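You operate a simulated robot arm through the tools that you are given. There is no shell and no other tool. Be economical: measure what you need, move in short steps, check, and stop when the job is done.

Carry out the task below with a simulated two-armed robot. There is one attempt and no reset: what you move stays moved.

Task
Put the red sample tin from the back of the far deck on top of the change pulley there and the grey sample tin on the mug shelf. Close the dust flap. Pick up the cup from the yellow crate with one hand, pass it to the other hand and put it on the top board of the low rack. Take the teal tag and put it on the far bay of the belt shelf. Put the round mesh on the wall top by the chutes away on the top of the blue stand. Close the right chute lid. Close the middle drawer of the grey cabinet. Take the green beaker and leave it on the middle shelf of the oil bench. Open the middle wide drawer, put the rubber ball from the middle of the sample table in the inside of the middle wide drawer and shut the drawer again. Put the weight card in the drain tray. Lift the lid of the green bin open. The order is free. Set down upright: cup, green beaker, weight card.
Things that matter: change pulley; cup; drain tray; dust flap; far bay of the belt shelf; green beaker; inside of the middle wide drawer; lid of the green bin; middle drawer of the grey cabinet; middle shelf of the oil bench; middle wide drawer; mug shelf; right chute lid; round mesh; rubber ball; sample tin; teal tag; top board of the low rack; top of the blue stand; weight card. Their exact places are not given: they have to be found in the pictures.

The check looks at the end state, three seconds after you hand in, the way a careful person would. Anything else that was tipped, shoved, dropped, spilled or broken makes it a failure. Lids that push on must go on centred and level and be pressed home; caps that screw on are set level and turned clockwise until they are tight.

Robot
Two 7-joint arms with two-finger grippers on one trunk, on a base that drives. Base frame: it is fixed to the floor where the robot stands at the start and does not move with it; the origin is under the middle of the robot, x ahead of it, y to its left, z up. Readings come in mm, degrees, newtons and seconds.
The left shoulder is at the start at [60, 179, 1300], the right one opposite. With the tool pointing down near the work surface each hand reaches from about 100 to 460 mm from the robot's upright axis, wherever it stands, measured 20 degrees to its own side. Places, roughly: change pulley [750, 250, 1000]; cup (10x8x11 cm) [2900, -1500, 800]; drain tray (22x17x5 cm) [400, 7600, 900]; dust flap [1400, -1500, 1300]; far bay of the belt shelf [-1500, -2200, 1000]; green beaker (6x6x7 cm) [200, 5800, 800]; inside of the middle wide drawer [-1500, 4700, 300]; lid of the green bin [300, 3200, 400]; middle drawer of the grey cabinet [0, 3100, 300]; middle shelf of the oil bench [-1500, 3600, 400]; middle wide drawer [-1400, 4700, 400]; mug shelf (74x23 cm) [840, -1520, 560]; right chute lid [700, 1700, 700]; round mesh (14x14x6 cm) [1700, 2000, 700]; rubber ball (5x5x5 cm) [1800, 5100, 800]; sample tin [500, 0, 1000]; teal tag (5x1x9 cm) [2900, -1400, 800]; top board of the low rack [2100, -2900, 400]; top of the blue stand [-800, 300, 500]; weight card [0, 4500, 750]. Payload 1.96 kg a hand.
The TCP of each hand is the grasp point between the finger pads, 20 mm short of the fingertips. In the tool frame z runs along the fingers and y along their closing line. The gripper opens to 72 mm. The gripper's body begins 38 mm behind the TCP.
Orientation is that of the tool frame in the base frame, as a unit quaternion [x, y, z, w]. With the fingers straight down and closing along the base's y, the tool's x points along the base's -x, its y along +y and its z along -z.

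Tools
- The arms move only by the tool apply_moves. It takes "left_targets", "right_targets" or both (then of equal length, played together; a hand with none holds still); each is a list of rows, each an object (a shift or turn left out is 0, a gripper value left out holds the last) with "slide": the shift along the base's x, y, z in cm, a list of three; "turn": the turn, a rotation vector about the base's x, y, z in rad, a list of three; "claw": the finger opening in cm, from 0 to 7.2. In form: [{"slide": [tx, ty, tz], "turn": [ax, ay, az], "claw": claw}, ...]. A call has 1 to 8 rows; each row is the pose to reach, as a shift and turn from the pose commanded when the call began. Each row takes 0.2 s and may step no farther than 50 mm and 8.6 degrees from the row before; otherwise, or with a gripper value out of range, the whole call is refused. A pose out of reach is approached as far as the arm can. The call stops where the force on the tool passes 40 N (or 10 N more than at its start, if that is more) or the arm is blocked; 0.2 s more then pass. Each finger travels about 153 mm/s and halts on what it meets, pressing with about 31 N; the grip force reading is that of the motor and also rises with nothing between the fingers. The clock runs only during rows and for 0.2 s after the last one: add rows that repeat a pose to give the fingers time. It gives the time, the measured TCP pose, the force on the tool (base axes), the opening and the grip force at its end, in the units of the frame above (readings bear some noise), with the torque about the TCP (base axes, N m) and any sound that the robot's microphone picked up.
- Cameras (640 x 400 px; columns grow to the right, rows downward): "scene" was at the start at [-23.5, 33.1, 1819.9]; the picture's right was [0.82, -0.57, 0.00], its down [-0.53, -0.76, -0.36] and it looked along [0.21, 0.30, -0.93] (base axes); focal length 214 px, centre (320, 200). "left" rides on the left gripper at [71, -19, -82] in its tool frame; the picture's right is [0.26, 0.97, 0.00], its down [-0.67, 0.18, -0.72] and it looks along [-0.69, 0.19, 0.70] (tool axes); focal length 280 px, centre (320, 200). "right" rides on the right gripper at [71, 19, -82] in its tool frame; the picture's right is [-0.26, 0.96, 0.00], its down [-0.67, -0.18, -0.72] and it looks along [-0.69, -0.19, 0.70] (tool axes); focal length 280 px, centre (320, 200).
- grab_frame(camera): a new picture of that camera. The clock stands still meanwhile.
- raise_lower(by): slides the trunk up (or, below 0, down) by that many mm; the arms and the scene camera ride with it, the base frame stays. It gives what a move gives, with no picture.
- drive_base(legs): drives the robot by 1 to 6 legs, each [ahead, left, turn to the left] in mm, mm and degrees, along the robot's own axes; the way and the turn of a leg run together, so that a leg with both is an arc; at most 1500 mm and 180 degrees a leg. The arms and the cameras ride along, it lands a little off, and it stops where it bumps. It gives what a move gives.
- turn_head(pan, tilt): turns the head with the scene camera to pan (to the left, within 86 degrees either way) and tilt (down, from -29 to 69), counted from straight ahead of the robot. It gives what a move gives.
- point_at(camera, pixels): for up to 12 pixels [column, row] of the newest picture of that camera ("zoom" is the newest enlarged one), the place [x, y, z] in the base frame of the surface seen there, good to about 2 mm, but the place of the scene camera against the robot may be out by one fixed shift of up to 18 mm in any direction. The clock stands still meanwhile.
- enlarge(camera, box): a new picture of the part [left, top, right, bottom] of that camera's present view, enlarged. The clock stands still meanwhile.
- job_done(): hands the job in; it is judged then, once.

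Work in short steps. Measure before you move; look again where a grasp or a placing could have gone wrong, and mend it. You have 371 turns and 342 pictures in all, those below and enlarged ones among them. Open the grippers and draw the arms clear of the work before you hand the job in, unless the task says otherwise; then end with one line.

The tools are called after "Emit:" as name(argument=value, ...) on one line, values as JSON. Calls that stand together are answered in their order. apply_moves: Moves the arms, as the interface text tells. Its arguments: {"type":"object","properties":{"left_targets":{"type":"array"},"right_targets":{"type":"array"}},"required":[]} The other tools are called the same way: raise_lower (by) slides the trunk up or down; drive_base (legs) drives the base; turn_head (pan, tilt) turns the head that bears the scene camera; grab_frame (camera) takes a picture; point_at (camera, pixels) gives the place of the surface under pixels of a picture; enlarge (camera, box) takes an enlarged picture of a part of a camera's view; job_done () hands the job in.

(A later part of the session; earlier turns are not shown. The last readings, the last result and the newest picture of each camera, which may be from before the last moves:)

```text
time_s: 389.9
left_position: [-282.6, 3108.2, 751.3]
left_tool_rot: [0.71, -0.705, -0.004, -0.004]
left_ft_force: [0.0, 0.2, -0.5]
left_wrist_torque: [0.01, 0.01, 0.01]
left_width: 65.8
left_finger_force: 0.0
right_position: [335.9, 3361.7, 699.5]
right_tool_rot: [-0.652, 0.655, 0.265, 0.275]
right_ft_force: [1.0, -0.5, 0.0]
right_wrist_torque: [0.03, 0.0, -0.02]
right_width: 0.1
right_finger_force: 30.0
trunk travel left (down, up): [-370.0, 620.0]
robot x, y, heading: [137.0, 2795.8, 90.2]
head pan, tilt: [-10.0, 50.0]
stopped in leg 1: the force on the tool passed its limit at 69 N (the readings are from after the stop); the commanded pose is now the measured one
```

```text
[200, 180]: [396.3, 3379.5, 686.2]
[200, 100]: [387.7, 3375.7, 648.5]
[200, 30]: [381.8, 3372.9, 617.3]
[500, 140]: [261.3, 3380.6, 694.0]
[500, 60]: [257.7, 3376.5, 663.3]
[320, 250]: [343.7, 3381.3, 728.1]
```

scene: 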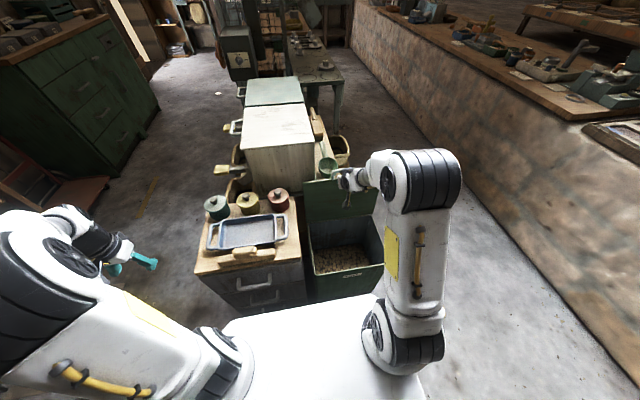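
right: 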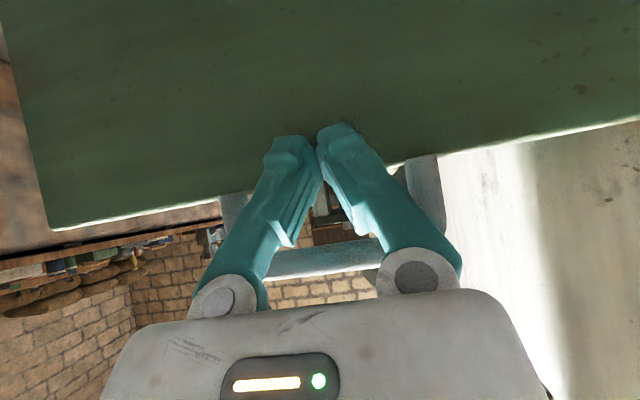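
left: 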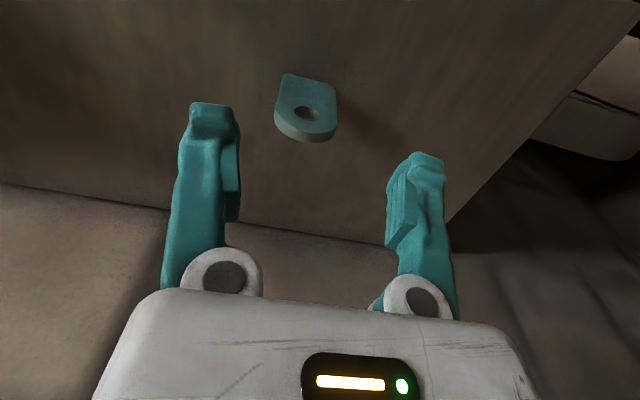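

Lid leans ~5° past vertical at its stop. Withdraw straight back.

Emit:
apply_moves(right_targets=[{"slide": [0, -1, 0]}, {"slide": [0, -4, 0]}, {"slide": [0, -8, 0]}, {"slide": [0, -11, 0]}])

Emit:
drive_base(legs=[[-350, 0, 0]])

Emit:
grab_frame(camera="scene")

```text
time_s: 390.9
left_position: [-283.2, 3109.1, 751.9]
left_tool_rot: [0.709, -0.705, -0.005, -0.004]
left_ft_force: [0.1, 0.6, 0.0]
left_wrist_torque: [0.0, -0.01, 0.0]
left_width: 66.2
left_finger_force: 0.1
right_position: [334.7, 3250.6, 699.4]
right_tool_rot: [-0.651, 0.655, 0.265, 0.276]
right_ft_force: [1.3, -0.6, -0.2]
right_wrist_torque: [-0.01, -0.04, -0.01]
right_width: 0.4
right_finger_force: 29.6
trunk travel left (down, up): [-370.0, 620.0]
robot x, y, heading: [136.0, 2799.1, 90.4]
head pan, tilt: [-10.0, 50.0]
```

```text
time_s: 393.2
left_position: [-282.1, 2758.5, 751.7]
left_tool_rot: [0.709, -0.705, -0.006, -0.004]
left_ft_force: [0.2, -0.6, 0.1]
left_wrist_torque: [0.02, 0.01, -0.02]
left_width: 65.9
left_finger_force: 0.1
right_position: [337.2, 2899.7, 699.5]
right_tool_rot: [-0.651, 0.655, 0.266, 0.277]
right_ft_force: [-0.6, -0.3, -0.2]
right_wrist_torque: [0.03, 0.02, 0.0]
right_width: 0.2
right_finger_force: 29.4
trunk travel left (down, up): [-370.0, 620.0]
robot x, y, heading: [137.5, 2446.9, 90.4]
head pan, tilt: [-10.0, 50.0]
```

```text
152 pictures are left
```

scene: 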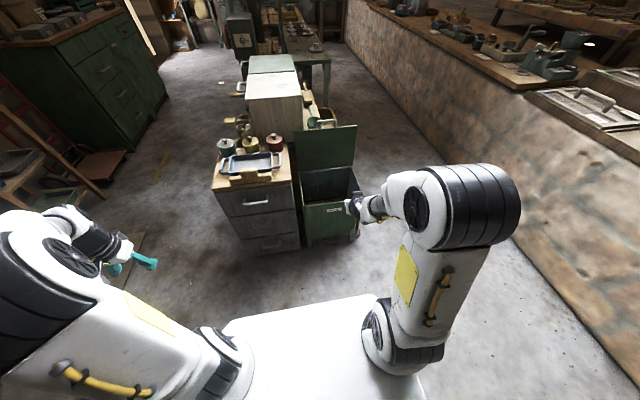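

Bin lid stays open. I untilt the right hand, bring the left hand in, and look at the island and right aisle from the right side.

Emit:
apply_moves(right_targets=[{"slide": [0, -2, 0], "turn": [-0.14, 0, 0]}, {"slide": [0, -3, 1], "turn": [-0.28, 0, 0]}, {"slide": [-1, -4, 2], "turn": [-0.42, 0, 0]}, {"slide": [-2, -5, 2], "turn": [-0.56, 0, 0]}, {"slide": [-3, -5, 2], "turn": [-0.7, 0, 0]}, {"slide": [-3, -5, 2], "turn": [-0.8, 0, 0]}], left_targets=[{"slide": [4, 0, 0]}, {"slide": [8, 0, 0]}, {"slide": [12, 1, 0]}, {"slide": [16, 1, 0]}, {"slide": [20, 1, 0]}, {"slide": [23, 1, 0]}])

Emit:
raise_lower(by=350)

Emit:
drive_base(legs=[[0, -850, 0], [1300, 0, 0]])

Emit:
turn_head(pan=10, tilt=28)

Emit:
grab_frame(camera="scene")

```text
time_s: 394.6
left_position: [-50.9, 2770.2, 750.9]
left_tool_rot: [0.71, -0.705, -0.005, -0.003]
left_ft_force: [0.1, 0.0, -0.5]
left_wrist_torque: [0.0, 0.04, -0.01]
left_width: 66.0
left_finger_force: 0.0
right_position: [307.7, 2852.3, 719.1]
right_tool_rot: [0.708, -0.706, 0.011, 0.0]
right_ft_force: [0.2, -0.6, 0.9]
right_wrist_torque: [-0.03, 0.03, -0.02]
right_width: 0.0
right_finger_force: 29.5
right hand out of reach, approached as far as the arm can: row 2
trunk travel left (down, up): [-370.0, 620.0]
robot x, y, heading: [136.5, 2444.4, 90.3]
head pan, tilt: [-10.0, 50.0]
```

```text
time_s: 398.0
left_position: [-51.1, 2770.1, 1100.5]
left_tool_rot: [0.709, -0.705, -0.004, -0.002]
left_ft_force: [-0.6, 0.3, 0.1]
left_wrist_torque: [0.0, -0.02, 0.03]
left_width: 65.9
left_finger_force: 0.0
right_position: [307.5, 2850.5, 1069.8]
right_tool_rot: [0.708, -0.706, 0.011, -0.001]
right_ft_force: [0.2, 0.1, 0.1]
right_wrist_torque: [0.01, -0.01, -0.01]
right_width: 0.0
right_finger_force: 29.4
trunk travel left (down, up): [-720.0, 270.0]
robot x, y, heading: [140.5, 2443.5, 90.2]
head pan, tilt: [-10.0, 50.0]
```

```text
time_s: 408.8
left_position: [812.4, 4099.4, 1100.9]
left_tool_rot: [-0.705, 0.709, 0.005, 0.003]
left_ft_force: [0.4, -0.3, 0.0]
left_wrist_torque: [-0.01, -0.01, -0.01]
left_width: 65.9
left_finger_force: 0.0
right_position: [1173.4, 4175.3, 1069.7]
right_tool_rot: [-0.702, 0.712, -0.011, 0.0]
right_ft_force: [-0.7, 0.8, 0.4]
right_wrist_torque: [-0.01, -0.02, 0.01]
right_width: 0.2
right_finger_force: 29.6
trunk travel left (down, up): [-720.0, 270.0]
robot x, y, heading: [993.7, 3768.6, 89.2]
head pan, tilt: [-10.0, 50.0]
```

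```text
time_s: 409.6
left_position: [813.4, 4098.8, 1101.3]
left_tool_rot: [-0.704, 0.71, 0.005, 0.003]
left_ft_force: [-0.1, 0.1, 0.1]
left_wrist_torque: [0.01, 0.04, 0.04]
left_width: 66.0
left_finger_force: 0.0
right_position: [1173.7, 4174.8, 1069.1]
right_tool_rot: [-0.702, 0.712, -0.01, 0.002]
right_ft_force: [-0.3, -0.2, 0.0]
right_wrist_torque: [0.0, -0.01, -0.03]
right_width: 0.0
right_finger_force: 29.9
trunk travel left (down, up): [-720.0, 270.0]
robot x, y, heading: [996.1, 3773.7, 89.2]
head pan, tilt: [10.0, 28.0]
```

```text
151 pictures are left
```

scene: 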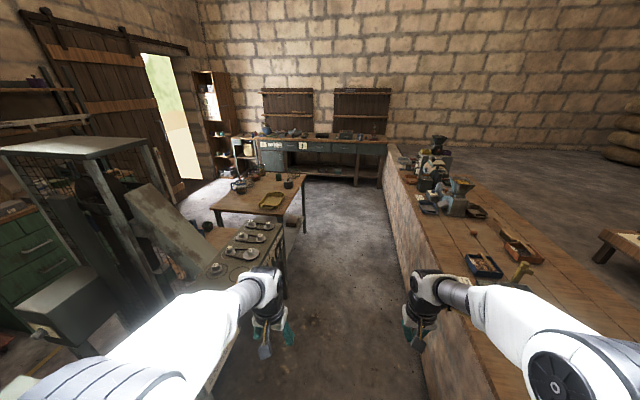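

Emit:
enlarge(camera="scene", box=[390, 125, 590, 285])

Emit:
enlarge(camera="scene", box=[180, 150, 340, 290])

```text
2.50 times, centred on (490, 205) of scene
```

zoom: 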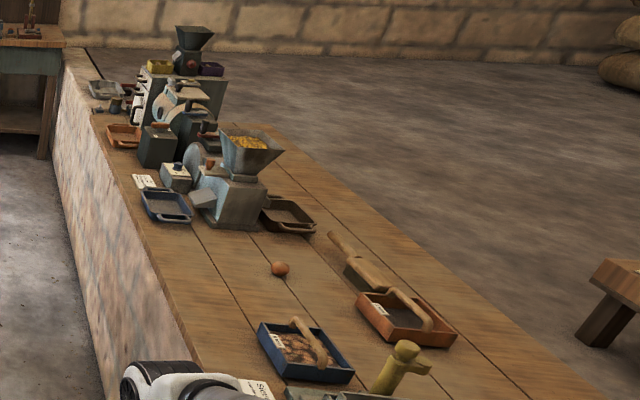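

```text
2.86 times, centred on (260, 220) of scene
```

zoom: 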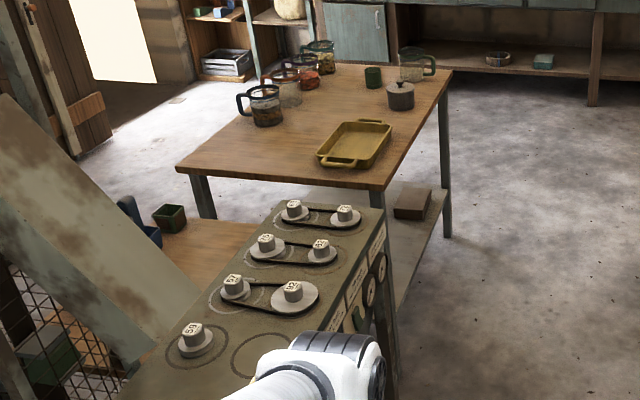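

Emit:
point_at(camera="scene", pixels=[[502, 232], [502, 235], [440, 260], [470, 240], [520, 200], [310, 177], [311, 183], [300, 190], [480, 215]])

Emit:
enlarge(camera="scene", box=[470, 210, 530, 250])

```text
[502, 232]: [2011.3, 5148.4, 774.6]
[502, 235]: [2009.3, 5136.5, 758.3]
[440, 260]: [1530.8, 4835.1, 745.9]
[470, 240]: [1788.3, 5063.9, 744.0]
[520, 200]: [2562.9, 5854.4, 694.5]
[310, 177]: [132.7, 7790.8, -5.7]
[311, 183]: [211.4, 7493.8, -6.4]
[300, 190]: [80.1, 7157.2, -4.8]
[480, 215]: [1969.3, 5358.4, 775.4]
```

```text
10.00 times, centred on (500, 230) of scene
```

zoom: 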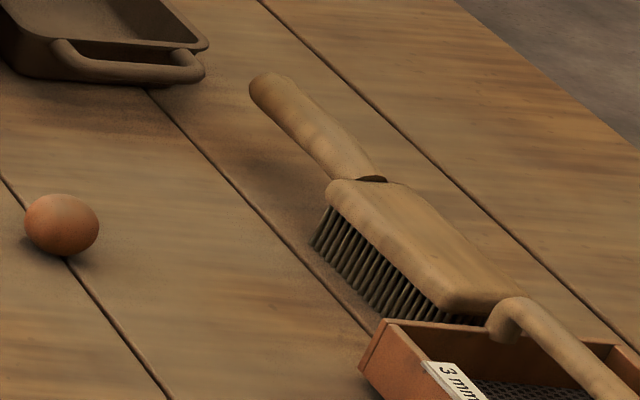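

Emit:
point_at(camera="zoom", pixels=[[62, 222], [62, 200], [60, 262], [20, 225]])

```text
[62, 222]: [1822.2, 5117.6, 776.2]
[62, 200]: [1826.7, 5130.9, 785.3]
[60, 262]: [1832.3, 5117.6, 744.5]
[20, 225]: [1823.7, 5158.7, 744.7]
```

Ball ≈ (1830,5140,774). I turn to face +x, slide left along the aisle to y≈5270 and go up to the wall.

Emit:
drive_base(legs=[[0, 0, -89], [0, 1400, 0], [290, 100, 0]])

Emit:
turn_head(pan=-15, tilt=50)

Emit:
grab_frame(camera="scene")

Emit:
grab_frame(camera="right")

```text
time_s: 422.1
left_position: [1593.0, 5471.1, 1101.7]
left_tool_rot: [-0.009, 1.0, 0.0, 0.006]
left_ft_force: [0.2, -1.8, 0.0]
left_wrist_torque: [0.0, 0.01, -0.01]
left_width: 65.9
left_finger_force: 0.1
right_position: [1678.6, 5110.9, 1070.1]
right_tool_rot: [-0.006, 1.0, -0.008, -0.007]
right_ft_force: [-0.4, -0.2, 0.7]
right_wrist_torque: [0.02, 0.04, -0.01]
right_width: 0.0
right_finger_force: 29.5
trunk travel left (down, up): [-720.0, 270.0]
robot x, y, heading: [1270.5, 5279.9, 1.0]
head pan, tilt: [10.0, 28.0]
```

```text
time_s: 423.0
left_position: [1592.0, 5470.2, 1100.4]
left_tool_rot: [-0.008, 1.0, 0.0, 0.007]
left_ft_force: [0.5, 1.3, -0.1]
left_wrist_torque: [0.03, -0.01, -0.03]
left_width: 65.8
left_finger_force: 0.0
right_position: [1677.9, 5111.8, 1069.2]
right_tool_rot: [-0.006, 1.0, -0.008, -0.006]
right_ft_force: [-0.2, 0.5, 0.5]
right_wrist_torque: [0.02, 0.0, 0.0]
right_width: 0.0
right_finger_force: 29.4
trunk travel left (down, up): [-720.0, 270.0]
robot x, y, heading: [1270.1, 5276.0, 0.7]
head pan, tilt: [-15.0, 50.0]
```

```text
147 pictures are left
```

scene: 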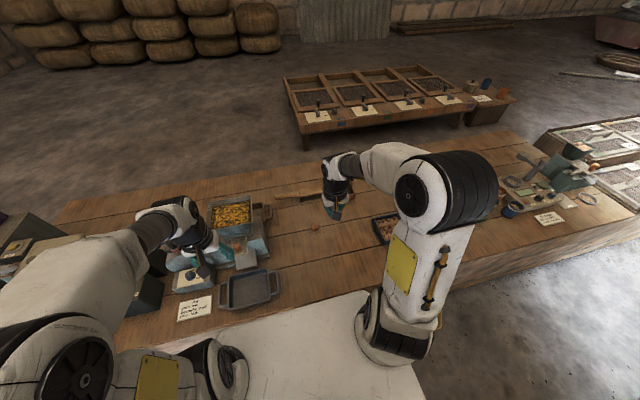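

```text
146 pictures are left
```

right: 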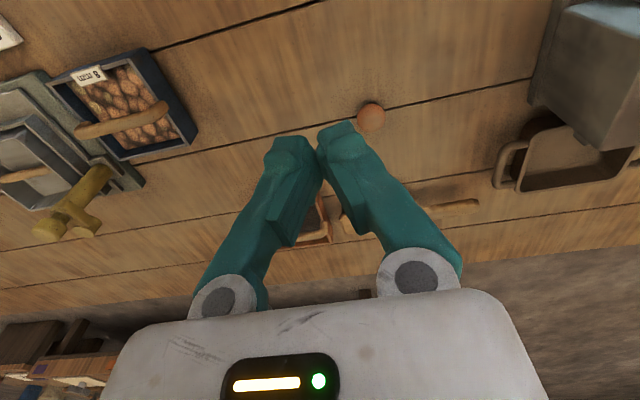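

Emit:
point_at(camera="right", pixels=[[371, 116], [371, 104], [384, 117], [372, 135]])

Emit:
point_at(camera="scene", pixels=[[230, 215], [200, 240], [240, 245], [215, 205]])

```text
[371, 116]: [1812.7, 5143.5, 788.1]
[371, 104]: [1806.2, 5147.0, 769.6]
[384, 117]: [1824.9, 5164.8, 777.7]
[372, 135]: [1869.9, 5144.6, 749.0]
```

```text
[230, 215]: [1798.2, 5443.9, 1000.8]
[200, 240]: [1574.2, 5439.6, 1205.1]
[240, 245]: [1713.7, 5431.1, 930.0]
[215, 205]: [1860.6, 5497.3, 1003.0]
```

Ball centre ≈(1826,5144,774). Lower trunk 150, tilt the right hand forward 40° and open.

Emit:
raise_lower(by=-150)

Emit:
apply_moves(right_targets=[{"slide": [1, 0.5, 0], "turn": [0, -0.14, 0], "claw": 6.8}, {"slide": [2, 1, -1], "turn": [0, -0.28, 0]}, {"slide": [3, 1.5, -2], "turn": [0, -0.42, 0]}, {"slide": [5, 2, -3], "turn": [0, -0.56, 0]}, {"slide": [7, 2.6, -5], "turn": [0, -0.7, 0]}, {"slide": [9.2, 3.2, -7.7], "turn": [0, -0.7, 0]}])

Emit:
grab_frame(camera="right")

```text
time_s: 424.7
left_position: [1592.7, 5471.3, 951.0]
left_tool_rot: [-0.008, 1.0, 0.001, 0.006]
left_ft_force: [-0.7, 0.4, 0.0]
left_wrist_torque: [0.0, -0.01, 0.02]
left_width: 66.1
left_finger_force: 0.2
right_position: [1678.3, 5111.9, 919.9]
right_tool_rot: [-0.006, 1.0, -0.008, -0.007]
right_ft_force: [-0.5, 0.1, 1.0]
right_wrist_torque: [0.0, 0.0, 0.0]
right_width: 0.1
right_finger_force: 29.5
trunk travel left (down, up): [-570.0, 420.0]
robot x, y, heading: [1269.1, 5275.0, 0.8]
head pan, tilt: [-15.0, 50.0]
```

```text
time_s: 426.1
left_position: [1592.8, 5471.5, 949.7]
left_tool_rot: [-0.009, 1.0, -0.001, 0.006]
left_ft_force: [0.0, 0.4, -0.4]
left_wrist_torque: [-0.04, 0.01, -0.02]
left_width: 66.3
left_finger_force: 0.0
right_position: [1770.0, 5145.0, 841.7]
right_tool_rot: [-0.003, 0.942, -0.01, 0.336]
right_ft_force: [-0.4, -0.7, 0.0]
right_wrist_torque: [0.04, 0.02, -0.03]
right_width: 68.1
right_finger_force: 0.1
right hand out of reach, approached as far as the arm can: row 5
trunk travel left (down, up): [-570.0, 420.0]
robot x, y, heading: [1270.1, 5277.4, 0.9]
head pan, tilt: [-15.0, 50.0]
```

```text
145 pictures are left
```

right: 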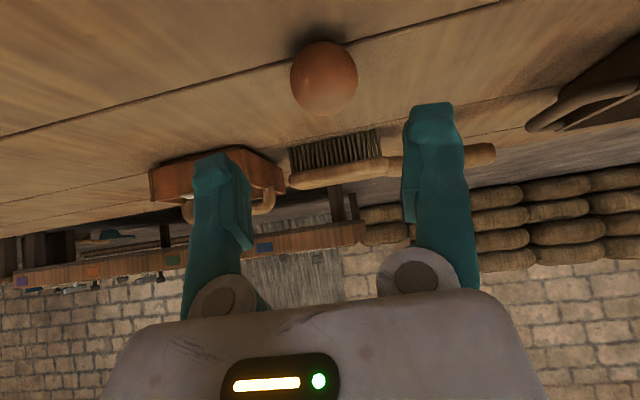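

Ball is centred between the fingers. Advance and close.

Emit:
point_at(camera="right", pixels=[[323, 77], [300, 80], [350, 78]])

Emit:
apply_moves(right_targets=[{"slide": [2.8, -0.1, -3.1]}, {"slide": [5.4, -0.1, -6.1]}, {"slide": [5.4, -0.1, -6.1], "claw": 3}, {"slide": [5.4, -0.1, -6.1], "claw": 3}, {"slide": [5.4, -0.1, -6.1], "claw": 3}])

Emit:
grab_frame(camera="right")

```text
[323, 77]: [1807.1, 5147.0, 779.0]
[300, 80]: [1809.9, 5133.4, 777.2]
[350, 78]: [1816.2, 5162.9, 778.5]
```

```text
time_s: 427.3
left_position: [1591.7, 5469.8, 951.0]
left_tool_rot: [-0.009, 1.0, 0.001, 0.005]
left_ft_force: [-0.6, 0.9, 0.6]
left_wrist_torque: [0.0, 0.02, -0.06]
left_width: 65.9
left_finger_force: 0.0
right_position: [1823.2, 5142.2, 781.2]
right_tool_rot: [-0.004, 0.942, -0.009, 0.336]
right_ft_force: [0.5, -0.1, 0.1]
right_wrist_torque: [-0.03, -0.01, 0.01]
right_width: 39.5
right_finger_force: 31.0
trunk travel left (down, up): [-570.0, 420.0]
robot x, y, heading: [1268.7, 5276.4, 0.7]
head pan, tilt: [-15.0, 50.0]
```

```text
144 pictures are left
```

right: 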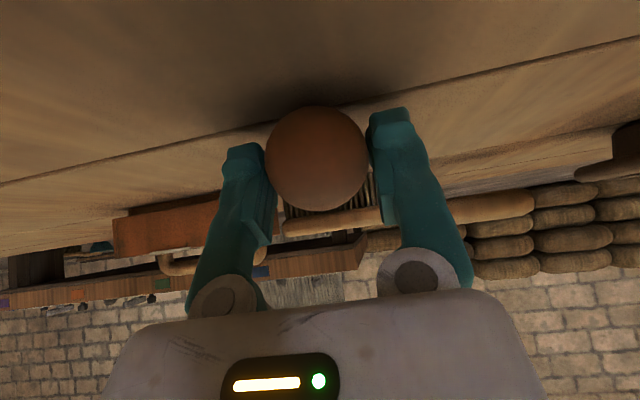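

Emit:
apply_moves(right_targets=[{"slide": [0, 0, 2]}, {"slide": [-1, 0, 6]}, {"slide": [-3, 0, 10]}, {"slide": [-6, 0, 14]}])

Emit:
grab_frame(camera="right")

```text
time_s: 428.3
left_position: [1590.4, 5469.2, 951.4]
left_tool_rot: [-0.008, 1.0, 0.001, 0.007]
left_ft_force: [-0.6, 0.2, 1.5]
left_wrist_torque: [-0.03, -0.03, 0.02]
left_width: 66.1
left_finger_force: 0.0
right_position: [1762.0, 5142.0, 921.2]
right_tool_rot: [-0.003, 0.941, -0.01, 0.337]
right_ft_force: [-0.4, 0.2, -0.4]
right_wrist_torque: [0.01, 0.01, 0.02]
right_width: 39.0
right_finger_force: 30.8
trunk travel left (down, up): [-570.0, 420.0]
robot x, y, heading: [1270.6, 5278.3, 1.0]
head pan, tilt: [-15.0, 50.0]
```

```text
143 pictures are left
```

right: 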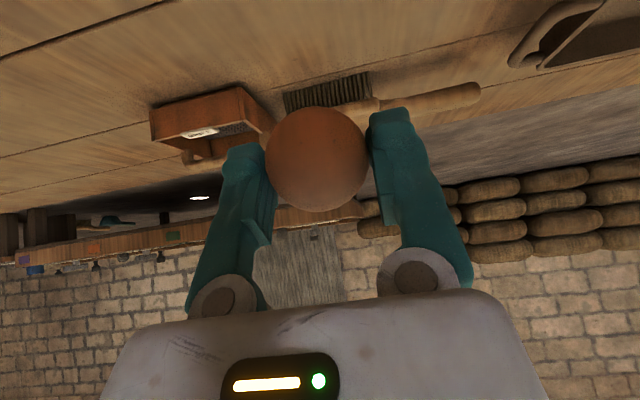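

Ball held. Raise trunk, straighten the hand, back off and turn around to face the island table for the green beaker.

Emit:
raise_lower(by=200)

Emit:
apply_moves(right_targets=[{"slide": [-2, 0, 0], "turn": [0, 0.14, 0]}, {"slide": [-4, 0, 0], "turn": [0, 0.28, 0]}, {"slide": [-6, 0, 0], "turn": [0, 0.42, 0]}, {"slide": [-8, 0, 0], "turn": [0, 0.56, 0]}, {"slide": [-9, 0, 0], "turn": [0, 0.68, 0]}])

Emit:
drive_base(legs=[[-240, 300, 0], [0, 0, 180]])

Emit:
turn_head(pan=0, tilt=40)

Emit:
grab_frame(camera="scene")

```text
time_s: 430.5
left_position: [1592.1, 5470.1, 1150.5]
left_tool_rot: [-0.008, 1.0, 0.0, 0.007]
left_ft_force: [1.4, -0.8, 0.7]
left_wrist_torque: [-0.01, -0.01, -0.03]
left_width: 66.3
left_finger_force: 0.2
right_position: [1763.1, 5142.1, 1120.3]
right_tool_rot: [-0.003, 0.942, -0.01, 0.336]
right_ft_force: [0.4, -0.3, -0.4]
right_wrist_torque: [0.0, 0.02, 0.01]
right_width: 39.1
right_finger_force: 30.7
trunk travel left (down, up): [-770.0, 220.0]
robot x, y, heading: [1272.2, 5273.9, 0.7]
head pan, tilt: [-15.0, 50.0]
```

```text
time_s: 431.7
left_position: [1592.4, 5469.7, 1150.6]
left_tool_rot: [-0.008, 1.0, 0.001, 0.007]
left_ft_force: [0.7, 0.7, 0.2]
left_wrist_torque: [0.02, 0.02, 0.01]
left_width: 66.0
left_finger_force: 0.0
right_position: [1673.9, 5143.1, 1119.8]
right_tool_rot: [-0.006, 1.0, -0.007, 0.001]
right_ft_force: [0.1, -0.8, 0.3]
right_wrist_torque: [0.01, -0.01, 0.02]
right_width: 39.1
right_finger_force: 30.7
trunk travel left (down, up): [-770.0, 220.0]
robot x, y, heading: [1272.9, 5281.1, 0.6]
head pan, tilt: [-15.0, 50.0]
```

```text
time_s: 441.5
left_position: [702.9, 5380.5, 1150.0]
left_tool_rot: [1.0, 0.011, -0.006, 0.001]
left_ft_force: [0.2, -0.4, 0.6]
left_wrist_torque: [-0.02, 0.02, 0.03]
left_width: 66.0
left_finger_force: 0.2
right_position: [622.1, 5706.4, 1119.8]
right_tool_rot: [1.0, 0.008, -0.002, -0.008]
right_ft_force: [0.1, 0.1, -0.2]
right_wrist_torque: [-0.01, 0.02, 0.02]
right_width: 38.8
right_finger_force: 31.2
trunk travel left (down, up): [-770.0, 220.0]
robot x, y, heading: [1029.4, 5574.1, -179.1]
head pan, tilt: [-15.0, 50.0]
```

```text
time_s: 442.3
left_position: [703.4, 5379.8, 1150.2]
left_tool_rot: [1.0, 0.01, -0.006, 0.001]
left_ft_force: [0.4, -1.0, 0.6]
left_wrist_torque: [-0.03, 0.01, 0.03]
left_width: 65.8
left_finger_force: 0.0
right_position: [621.8, 5706.0, 1118.9]
right_tool_rot: [1.0, 0.007, -0.002, -0.008]
right_ft_force: [-0.2, 0.4, -0.3]
right_wrist_torque: [0.01, 0.0, 0.01]
right_width: 38.7
right_finger_force: 31.3
trunk travel left (down, up): [-770.0, 220.0]
robot x, y, heading: [1023.2, 5569.1, -178.9]
head pan, tilt: [0.0, 40.0]
```

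```text
142 pictures are left
```

scene: 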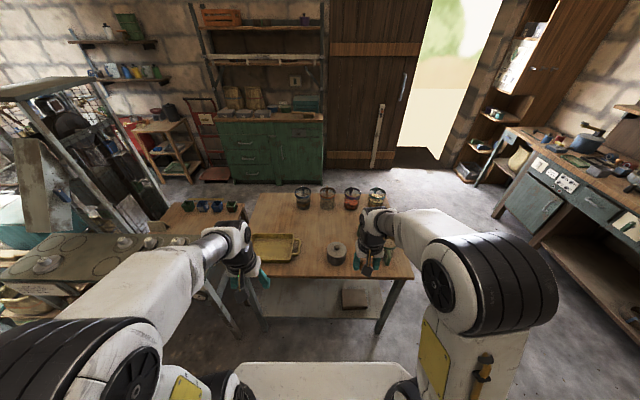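

Emit:
enlarge(camera="scene", box=[240, 175, 440, 300])

Emit:
enlarge(camera="scene", box=[100, 80, 340, 230])

```text
3.20 times, centred on (340, 238) of scene
```

zoom: 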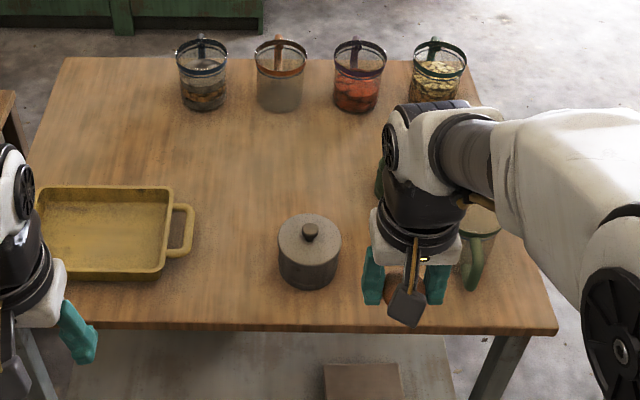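

```text
2.67 times, centred on (220, 155) of scene
```

zoom: 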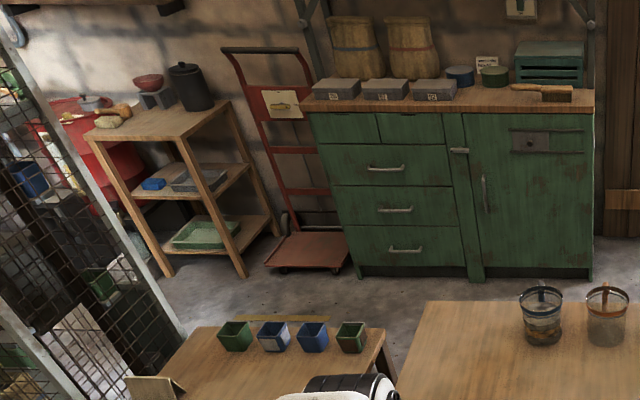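

Move the right hand aside to uncover the green beaker.

Emit:
apply_moves(right_targets=[{"slide": [2, 4, 0]}, {"slide": [4, 8, 0]}, {"slide": [5, 12, 0]}, {"slide": [6, 16, 0]}])

Emit:
enlarge(camera="scene", box=[240, 175, 440, 300])

```text
time_s: 443.3
left_position: [704.6, 5381.3, 1151.4]
left_tool_rot: [1.0, 0.011, -0.007, 0.001]
left_ft_force: [0.3, 0.0, 1.0]
left_wrist_torque: [-0.01, -0.01, -0.01]
left_width: 66.0
left_finger_force: 0.1
right_position: [682.1, 5867.6, 1121.3]
right_tool_rot: [1.0, 0.008, -0.003, -0.007]
right_ft_force: [0.1, -0.7, -0.8]
right_wrist_torque: [0.04, 0.0, 0.0]
right_width: 38.7
right_finger_force: 31.1
trunk travel left (down, up): [-770.0, 220.0]
robot x, y, heading: [1024.5, 5575.0, -178.6]
head pan, tilt: [0.0, 40.0]
```

```text
3.20 times, centred on (340, 238) of scene
```

zoom: 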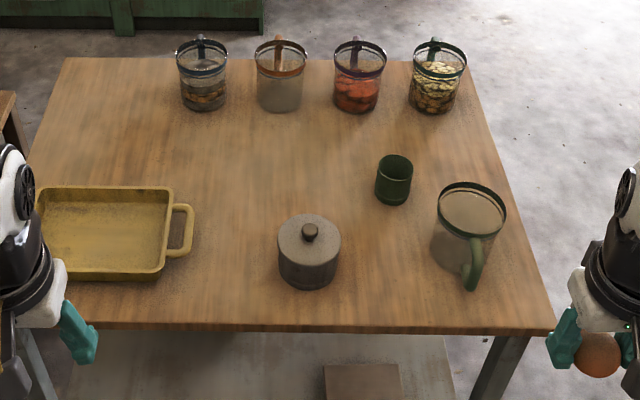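

Emit:
point_at(camera="zoom", pixels=[[394, 190], [394, 165], [378, 165], [411, 168], [395, 207], [430, 300], [300, 325], [150, 320], [540, 325], [309, 232], [470, 190], [350, 150]])

```text
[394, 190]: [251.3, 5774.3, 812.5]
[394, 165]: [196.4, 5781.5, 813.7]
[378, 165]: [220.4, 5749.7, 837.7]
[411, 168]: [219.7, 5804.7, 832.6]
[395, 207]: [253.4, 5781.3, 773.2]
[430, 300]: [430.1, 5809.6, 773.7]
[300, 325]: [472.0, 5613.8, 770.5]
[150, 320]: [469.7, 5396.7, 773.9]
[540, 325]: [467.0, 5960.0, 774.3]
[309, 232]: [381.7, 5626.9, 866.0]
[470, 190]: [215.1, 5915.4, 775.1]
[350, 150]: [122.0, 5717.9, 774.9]
```

Green beaker ≈ (214,5793), z 779–843. I'll grip it with the left hand tilted 45° forward (needed later under the shelf). Position the base and lower the trunk.

Emit:
drive_base(legs=[[280, -350, -1]])

Emit:
raise_lower(by=-150)

Emit:
apply_moves(left_targets=[{"slide": [-1, 1, 0], "turn": [0, 0.14, 0], "claw": 7.2}, {"slide": [-2, 2, 0], "turn": [0, 0.28, 0]}, {"slide": [-4, 3, 0], "turn": [0, 0.42, 0]}, {"slide": [-6, 4, 0], "turn": [0, 0.56, 0]}, {"slide": [-8, 5, 0], "turn": [0, 0.7, 0]}, {"slide": [-10, 6, 0], "turn": [0, 0.78, 0]}])

Emit:
grab_frame(camera="left")

Emit:
grab_frame(camera="scene")

```text
time_s: 446.0
left_position: [418.9, 5736.7, 1151.3]
left_tool_rot: [1.0, 0.002, -0.005, 0.001]
left_ft_force: [-0.3, 0.6, 0.2]
left_wrist_torque: [0.0, 0.01, 0.0]
left_width: 65.9
left_finger_force: 0.1
right_position: [406.4, 6223.4, 1121.4]
right_tool_rot: [1.0, -0.001, -0.002, -0.009]
right_ft_force: [-0.1, -0.3, -0.2]
right_wrist_torque: [0.02, 0.0, 0.02]
right_width: 38.7
right_finger_force: 30.8
trunk travel left (down, up): [-770.0, 220.0]
robot x, y, heading: [744.4, 5926.8, -179.8]
head pan, tilt: [0.0, 40.0]
```

```text
time_s: 447.7
left_position: [420.0, 5736.8, 1000.4]
left_tool_rot: [1.0, 0.001, -0.006, 0.001]
left_ft_force: [-0.1, -0.3, 0.7]
left_wrist_torque: [-0.02, 0.01, 0.02]
left_width: 66.2
left_finger_force: 0.1
right_position: [406.5, 6222.8, 969.7]
right_tool_rot: [1.0, -0.001, -0.003, -0.008]
right_ft_force: [0.2, 0.9, -0.9]
right_wrist_torque: [-0.04, 0.02, -0.03]
right_width: 38.3
right_finger_force: 30.6
trunk travel left (down, up): [-620.0, 370.0]
robot x, y, heading: [744.4, 5923.9, -179.9]
head pan, tilt: [0.0, 40.0]
```

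```text
time_s: 449.1
left_position: [320.0, 5798.0, 1000.9]
left_tool_rot: [0.922, 0.002, -0.387, -0.001]
left_ft_force: [0.2, 0.0, -0.5]
left_wrist_torque: [0.0, -0.01, 0.01]
left_width: 71.9
left_finger_force: 0.0
right_position: [403.2, 6224.1, 970.1]
right_tool_rot: [1.0, 0.0, -0.002, -0.008]
right_ft_force: [-0.2, -0.6, -0.7]
right_wrist_torque: [0.02, 0.0, 0.02]
right_width: 38.4
right_finger_force: 30.8
trunk travel left (down, up): [-620.0, 370.0]
robot x, y, heading: [743.3, 5924.8, -179.9]
head pan, tilt: [0.0, 40.0]
```

```text
138 pictures are left
```

left: 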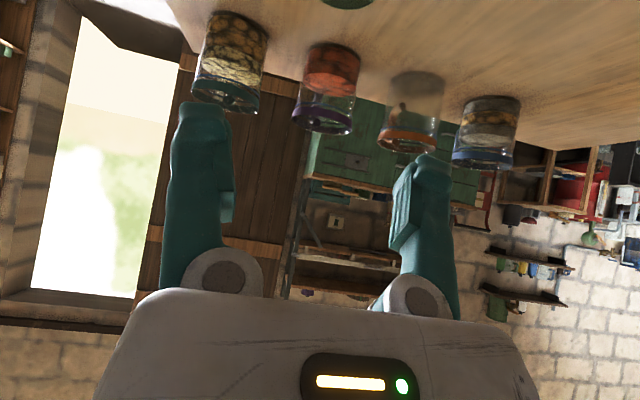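

```text
137 pictures are left
```

scene: 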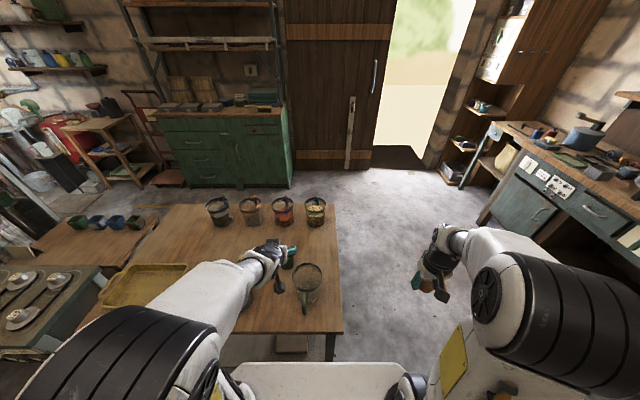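

Emit:
apply_moves(left_targets=[{"slide": [0, -0.3, -4]}, {"slide": [0, -0.5, -8]}])

Emit:
grab_frame(camera="left")

```text
time_s: 449.7
left_position: [317.2, 5792.9, 919.7]
left_tool_rot: [0.922, 0.001, -0.386, -0.001]
left_ft_force: [-0.6, -1.0, 0.0]
left_wrist_torque: [0.04, 0.03, -0.06]
left_width: 72.2
left_finger_force: 0.0
right_position: [404.5, 6223.0, 970.0]
right_tool_rot: [1.0, -0.001, -0.003, -0.009]
right_ft_force: [0.2, -1.0, 0.4]
right_wrist_torque: [-0.02, -0.03, 0.03]
right_width: 38.4
right_finger_force: 31.0
trunk travel left (down, up): [-620.0, 370.0]
robot x, y, heading: [742.4, 5925.5, -179.8]
head pan, tilt: [0.0, 40.0]
```

```text
136 pictures are left
```

left: 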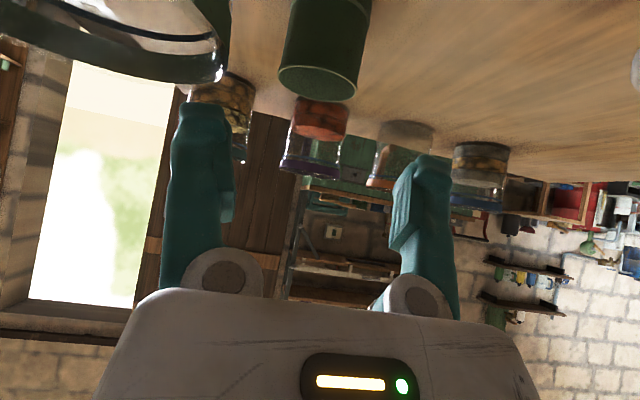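

Emit:
point_at(camera="left", pixels=[[318, 97], [281, 68], [358, 84], [318, 30], [215, 75], [100, 60], [222, 40], [340, 10]])

```text
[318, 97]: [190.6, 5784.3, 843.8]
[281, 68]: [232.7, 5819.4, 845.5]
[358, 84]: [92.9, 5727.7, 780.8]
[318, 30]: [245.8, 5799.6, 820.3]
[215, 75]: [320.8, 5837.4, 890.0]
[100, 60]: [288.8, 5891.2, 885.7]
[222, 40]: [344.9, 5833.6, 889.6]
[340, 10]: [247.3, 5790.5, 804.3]
```

Beaker centre ≈ (217,5792); a glass mug rim comes to y≈5834. I approach along the 45° tool axis with y biased to 5789.

Emit:
apply_moves(left_targets=[{"slide": [-1.6, -0.4, -1.7]}, {"slide": [-4.4, -0.4, -4.5]}, {"slide": [-7.2, -0.4, -7.3]}])

Emit:
grab_frame(camera="left")

```text
time_s: 450.5
left_position: [308.0, 5791.3, 918.7]
left_tool_rot: [0.923, 0.003, -0.386, 0.001]
left_ft_force: [-0.3, -0.4, -0.7]
left_wrist_torque: [0.01, 0.02, -0.01]
left_width: 72.0
left_finger_force: 0.0
left hand out of reach, approached as far as the arm can: row 1, 2, 3
right_position: [404.3, 6223.4, 970.6]
right_tool_rot: [1.0, -0.001, -0.003, -0.007]
right_ft_force: [0.1, 0.2, -0.9]
right_wrist_torque: [-0.01, -0.03, 0.01]
right_width: 38.2
right_finger_force: 31.2
trunk travel left (down, up): [-620.0, 370.0]
robot x, y, heading: [744.4, 5923.7, -180.0]
head pan, tilt: [0.0, 40.0]
```

```text
135 pictures are left
```

left: 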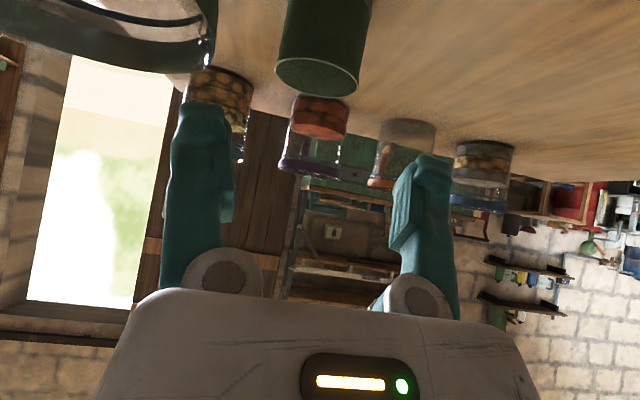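

The pose is at a limit; I reduce tilt to ~39° (as with the ball) and back the base 30 mm.

Emit:
apply_moves(left_targets=[{"slide": [0, 0, 0.5], "turn": [0, -0.06, 0]}, {"slide": [0, 0, 1], "turn": [0, -0.1, 0]}])

Emit:
drive_base(legs=[[-30, 0, 0]])

Emit:
apply_moves(left_targets=[{"slide": [-3, 0, 0]}, {"slide": [-5, 0, -1]}])

```text
time_s: 451.1
left_position: [307.5, 5791.4, 930.4]
left_tool_rot: [0.941, 0.003, -0.339, 0.001]
left_ft_force: [0.1, -1.0, -0.6]
left_wrist_torque: [0.04, -0.01, -0.02]
left_width: 71.7
left_finger_force: 0.0
right_position: [405.4, 6222.8, 971.0]
right_tool_rot: [1.0, -0.001, -0.003, -0.007]
right_ft_force: [0.2, 0.1, -0.7]
right_wrist_torque: [-0.02, -0.02, 0.02]
right_width: 38.4
right_finger_force: 31.2
trunk travel left (down, up): [-620.0, 370.0]
robot x, y, heading: [742.5, 5924.5, -180.0]
head pan, tilt: [0.0, 40.0]
```

```text
time_s: 452.0
left_position: [336.9, 5791.2, 930.6]
left_tool_rot: [0.941, 0.003, -0.339, 0.0]
left_ft_force: [0.3, 0.0, 0.5]
left_wrist_torque: [0.01, 0.0, 0.01]
left_width: 71.8
left_finger_force: 0.0
right_position: [434.9, 6223.5, 971.5]
right_tool_rot: [1.0, -0.001, -0.002, -0.008]
right_ft_force: [-0.2, -0.1, 0.3]
right_wrist_torque: [-0.01, 0.02, -0.02]
right_width: 38.0
right_finger_force: 31.2
trunk travel left (down, up): [-620.0, 370.0]
robot x, y, heading: [775.6, 5925.3, -179.8]
head pan, tilt: [0.0, 40.0]
```

```text
time_s: 452.6
left_position: [307.0, 5791.8, 939.6]
left_tool_rot: [0.94, 0.002, -0.341, 0.0]
left_ft_force: [0.1, 0.1, -0.4]
left_wrist_torque: [0.02, 0.04, 0.03]
left_width: 71.9
left_finger_force: 0.0
left hand out of reach, approached as far as the arm can: row 1, 2
right_position: [436.2, 6222.7, 971.6]
right_tool_rot: [1.0, 0.0, -0.004, -0.009]
right_ft_force: [-0.7, -0.2, -0.7]
right_wrist_torque: [0.01, 0.02, 0.02]
right_width: 37.9
right_finger_force: 30.8
trunk travel left (down, up): [-620.0, 370.0]
robot x, y, heading: [772.0, 5921.8, -180.0]
head pan, tilt: [0.0, 40.0]
```

The limit seems to be hand height relative to the shoulder; I raise the trunk 80 and come down along the tool axis.

Emit:
raise_lower(by=80)

Emit:
apply_moves(left_targets=[{"slide": [0, 0, -4]}, {"slide": [0, 0, -8]}, {"slide": [-0.6, -0.2, -10]}])

```text
time_s: 453.7
left_position: [305.2, 5792.6, 1018.5]
left_tool_rot: [0.941, 0.002, -0.339, 0.0]
left_ft_force: [0.5, -0.9, 0.4]
left_wrist_torque: [0.02, 0.0, -0.01]
left_width: 72.0
left_finger_force: 0.1
right_position: [434.1, 6223.9, 1049.2]
right_tool_rot: [1.0, -0.001, -0.002, -0.008]
right_ft_force: [0.3, 0.6, -0.9]
right_wrist_torque: [-0.03, 0.03, 0.01]
right_width: 38.2
right_finger_force: 31.4
trunk travel left (down, up): [-700.0, 290.0]
robot x, y, heading: [776.0, 5925.1, -179.7]
head pan, tilt: [0.0, 40.0]
```

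```text
time_s: 454.5
left_position: [330.5, 5796.4, 1000.5]
left_tool_rot: [0.94, 0.002, -0.34, 0.0]
left_ft_force: [0.9, -0.6, 0.3]
left_wrist_torque: [0.0, -0.01, 0.02]
left_width: 72.1
left_finger_force: 0.1
left hand out of reach, approached as far as the arm can: row 1, 2, 3
right_position: [434.8, 6223.0, 1051.3]
right_tool_rot: [1.0, -0.001, -0.002, -0.009]
right_ft_force: [-0.4, 0.2, -1.2]
right_wrist_torque: [0.0, 0.0, -0.02]
right_width: 38.1
right_finger_force: 31.0
trunk travel left (down, up): [-700.0, 290.0]
robot x, y, heading: [770.2, 5923.5, -180.0]
head pan, tilt: [0.0, 40.0]
```

The left arm seems stuck in an awkward configuration; I look at it.

Emit:
turn_head(pan=20, tilt=60)

Emit:
grab_frame(camera="scene")

```text
time_s: 455.4
left_position: [330.5, 5795.2, 1000.5]
left_tool_rot: [0.94, 0.002, -0.34, 0.0]
left_ft_force: [-0.1, 0.2, -0.7]
left_wrist_torque: [0.0, 0.02, -0.04]
left_width: 71.8
left_finger_force: 0.1
right_position: [434.4, 6222.4, 1050.3]
right_tool_rot: [1.0, -0.001, -0.003, -0.007]
right_ft_force: [-0.2, 0.6, 0.5]
right_wrist_torque: [-0.02, -0.01, -0.02]
right_width: 37.9
right_finger_force: 31.0
trunk travel left (down, up): [-700.0, 290.0]
robot x, y, heading: [771.6, 5927.2, -180.0]
head pan, tilt: [20.0, 60.0]
```

```text
134 pictures are left
```

scene: 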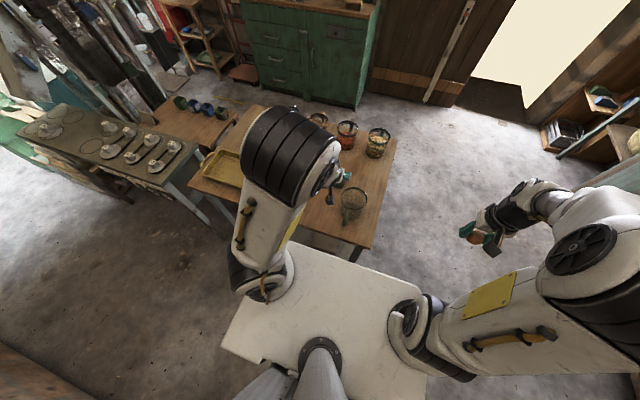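

I'll untilt, extend vertically first, then tilt in place.

Emit:
apply_moves(left_targets=[{"slide": [0, 0, 0], "turn": [0, -0.14, 0]}, {"slide": [0, 0, 0], "turn": [0, -0.28, 0]}, {"slide": [0, 0, 0], "turn": [0, -0.42, 0]}, {"slide": [0, 0, 0], "turn": [0, -0.56, 0]}, {"slide": [0, 0, 0], "turn": [0, -0.69, 0]}])

Emit:
apply_moves(left_targets=[{"slide": [-1, -0.2, -2]}, {"slide": [-2, -0.4, -4]}, {"slide": [-3, -0.4, -6], "turn": [0, 0.12, 0]}, {"slide": [-3.5, -0.4, -8], "turn": [0, 0.26, 0]}, {"slide": [-4, -0.4, -9], "turn": [0, 0.4, 0]}, {"slide": [-4, -0.4, -9.5], "turn": [0, 0.54, 0]}, {"slide": [-4, -0.4, -10], "turn": [0, 0.68, 0]}])

```text
time_s: 456.6
left_position: [373.7, 5794.1, 1030.9]
left_tool_rot: [1.0, 0.001, -0.001, -0.001]
left_ft_force: [-0.1, -1.5, -1.2]
left_wrist_torque: [0.09, -0.01, -0.03]
left_width: 72.0
left_finger_force: 0.1
left hand out of reach, approached as far as the arm can: row 1, 2, 3, 4, 5
right_position: [434.3, 6221.1, 1051.1]
right_tool_rot: [1.0, -0.001, -0.003, -0.008]
right_ft_force: [-0.8, -0.5, -0.4]
right_wrist_torque: [0.03, 0.03, -0.01]
right_width: 37.9
right_finger_force: 31.3
trunk travel left (down, up): [-700.0, 290.0]
robot x, y, heading: [775.0, 5926.2, -179.8]
head pan, tilt: [20.0, 60.0]
```

```text
time_s: 458.2
left_position: [365.9, 5815.5, 976.5]
left_tool_rot: [0.942, 0.002, -0.336, 0.001]
left_ft_force: [0.9, 0.2, -0.4]
left_wrist_torque: [-0.04, -0.01, -0.01]
left_width: 72.1
left_finger_force: 0.1
left hand out of reach, approached as far as the arm can: row 1, 2, 3, 4, 5, 6, 7
right_position: [433.6, 6222.7, 1049.6]
right_tool_rot: [1.0, -0.002, -0.002, -0.007]
right_ft_force: [0.8, 0.7, 0.4]
right_wrist_torque: [-0.01, 0.01, 0.0]
right_width: 37.8
right_finger_force: 30.7
trunk travel left (down, up): [-700.0, 290.0]
robot x, y, heading: [775.1, 5922.0, -180.0]
head pan, tilt: [20.0, 60.0]
```

Reset the left arm toward a neutral pose (back and outward) and see whether it follows.

Emit:
apply_moves(left_targets=[{"slide": [2, -3, 0], "turn": [0, -0.14, 0]}, {"slide": [4, -6, 0], "turn": [0, -0.28, 0]}, {"slide": [6, -9, 0], "turn": [0, -0.42, 0]}, {"slide": [8, -12, 0], "turn": [0, -0.56, 0]}, {"slide": [9, -15, 0], "turn": [0, -0.69, 0]}, {"slide": [9, -18, -2], "turn": [0, -0.69, 0]}, {"slide": [9, -20, -5], "turn": [0, -0.69, 0]}])

Emit:
apply_moves(left_targets=[{"slide": [0, 0, -4]}, {"slide": [0, 0, -8]}, {"slide": [-4, 0, -10]}, {"slide": [-8, 0, -10]}])

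```text
time_s: 459.8
left_position: [486.5, 5647.2, 983.9]
left_tool_rot: [1.0, 0.002, 0.003, 0.001]
left_ft_force: [-0.3, 0.2, 0.0]
left_wrist_torque: [0.0, 0.01, 0.03]
left_width: 72.1
left_finger_force: 0.1
left hand out of reach, approached as far as the arm can: row 2, 3, 5, 6, 7
right_position: [435.0, 6222.2, 1049.9]
right_tool_rot: [1.0, -0.001, -0.002, -0.007]
right_ft_force: [-0.1, 0.0, 0.0]
right_wrist_torque: [0.03, 0.0, 0.01]
right_width: 37.8
right_finger_force: 31.1
trunk travel left (down, up): [-700.0, 290.0]
robot x, y, heading: [774.3, 5923.3, -180.1]
head pan, tilt: [20.0, 60.0]
```

```text
time_s: 460.8
left_position: [477.6, 5676.5, 973.2]
left_tool_rot: [1.0, 0.001, 0.003, 0.001]
left_ft_force: [-0.9, 0.0, -0.1]
left_wrist_torque: [0.01, 0.02, 0.0]
left_width: 72.2
left_finger_force: 0.1
left hand out of reach, approached as far as the arm can: row 1, 2, 3, 4
right_position: [434.6, 6224.2, 1049.4]
right_tool_rot: [1.0, -0.001, -0.002, -0.007]
right_ft_force: [0.2, -0.3, -0.9]
right_wrist_torque: [0.01, 0.02, 0.02]
right_width: 37.7
right_finger_force: 31.1
trunk travel left (down, up): [-700.0, 290.0]
robot x, y, heading: [776.3, 5926.1, -179.9]
head pan, tilt: [20.0, 60.0]
```

Emit:
turn_head(pan=40, tilt=60)

Emit:
grab_frame(camera="scene")

Emit:
grab_frame(camera="left")

```text
time_s: 461.6
left_position: [478.4, 5675.7, 974.0]
left_tool_rot: [1.0, 0.001, 0.004, 0.001]
left_ft_force: [-0.8, 0.5, -0.3]
left_wrist_torque: [-0.02, 0.01, -0.02]
left_width: 71.9
left_finger_force: 0.1
right_position: [434.1, 6222.8, 1049.5]
right_tool_rot: [1.0, 0.0, -0.003, -0.008]
right_ft_force: [-0.3, 0.1, -1.1]
right_wrist_torque: [0.0, -0.02, 0.02]
right_width: 37.6
right_finger_force: 30.9
trunk travel left (down, up): [-700.0, 290.0]
robot x, y, heading: [775.8, 5927.7, -179.7]
head pan, tilt: [40.0, 60.0]
```

```text
133 pictures are left
```

scene: 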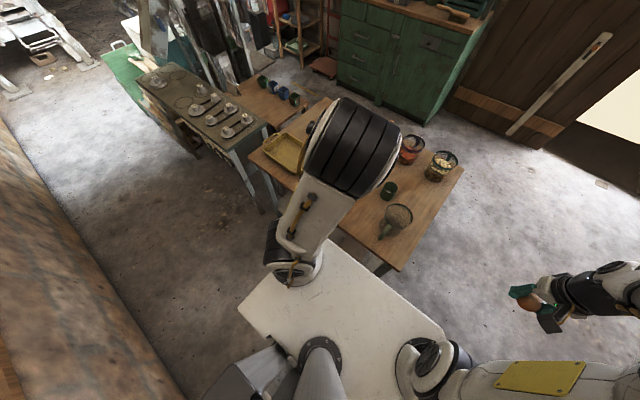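

```text
132 pictures are left
```

left: 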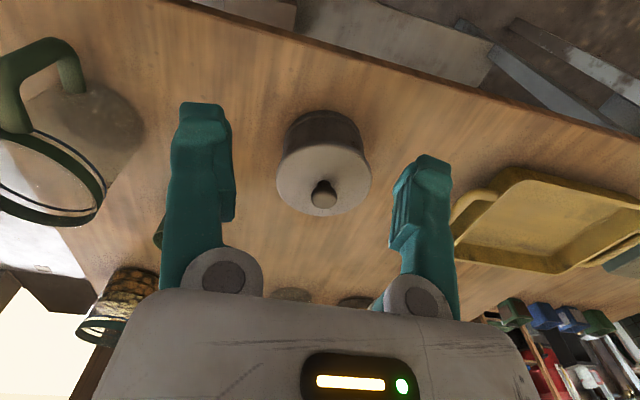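

The upper arm points straight forward with the elbow above the hand. I swing the hand outward-left and up to bring the elbow back outside.

Emit:
apply_moves(left_targets=[{"slide": [0, -4, 2]}, {"slide": [0, -8, 4]}, {"slide": [0, -12, 6]}, {"slide": [2, -16, 8]}, {"slide": [4, -20, 10]}, {"slide": [6, -24, 11]}, {"slide": [8, -26, 12]}])

Emit:
grab_frame(camera="scene")

```text
time_s: 463.2
left_position: [560.4, 5414.8, 1079.8]
left_tool_rot: [1.0, 0.002, -0.001, 0.009]
left_ft_force: [0.9, -0.1, 0.6]
left_wrist_torque: [0.01, 0.02, -0.03]
left_width: 71.7
left_finger_force: 0.0
left hand out of reach, approached as far as the arm can: row 2, 3, 6, 7
right_position: [436.6, 6220.6, 1051.3]
right_tool_rot: [1.0, -0.001, -0.003, -0.009]
right_ft_force: [0.6, -0.8, 0.5]
right_wrist_torque: [0.01, 0.01, -0.01]
right_width: 37.7
right_finger_force: 30.8
trunk travel left (down, up): [-700.0, 290.0]
robot x, y, heading: [775.6, 5923.6, -179.8]
head pan, tilt: [40.0, 60.0]
```

```text
131 pictures are left
```

scene: 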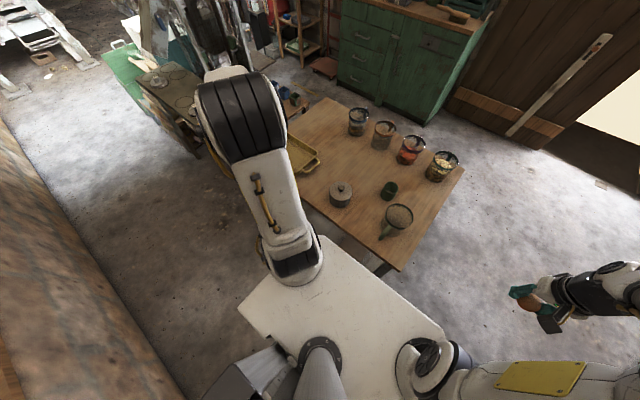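

Emit:
apply_moves(left_targets=[{"slide": [0, 0, -4]}, {"slide": [0, 2, -8]}, {"slide": [-2, 5, -10]}, {"slide": [-4, 9, -10]}, {"slide": [-6, 13, -10]}, {"slide": [-8, 17, -10]}, {"slide": [-10, 21, -10]}])

Emit:
grab_frame(camera="scene")

```text
time_s: 464.8
left_position: [459.8, 5630.0, 980.2]
left_tool_rot: [1.0, 0.003, 0.003, 0.001]
left_ft_force: [-0.4, 0.2, -0.2]
left_wrist_torque: [0.0, -0.01, 0.0]
left_width: 72.3
left_finger_force: 0.0
right_position: [433.6, 6222.9, 1050.1]
right_tool_rot: [1.0, 0.0, -0.003, -0.009]
right_ft_force: [-0.5, -0.7, 0.2]
right_wrist_torque: [-0.01, 0.02, 0.03]
right_width: 37.6
right_finger_force: 30.7
trunk travel left (down, up): [-700.0, 290.0]
robot x, y, heading: [774.5, 5920.2, -179.6]
head pan, tilt: [40.0, 60.0]
```

```text
130 pictures are left
```

scene: 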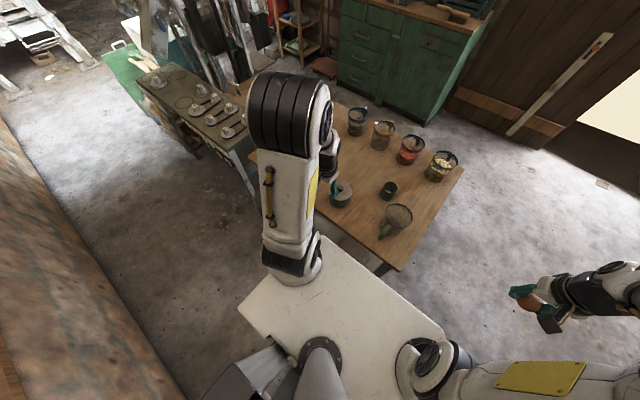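

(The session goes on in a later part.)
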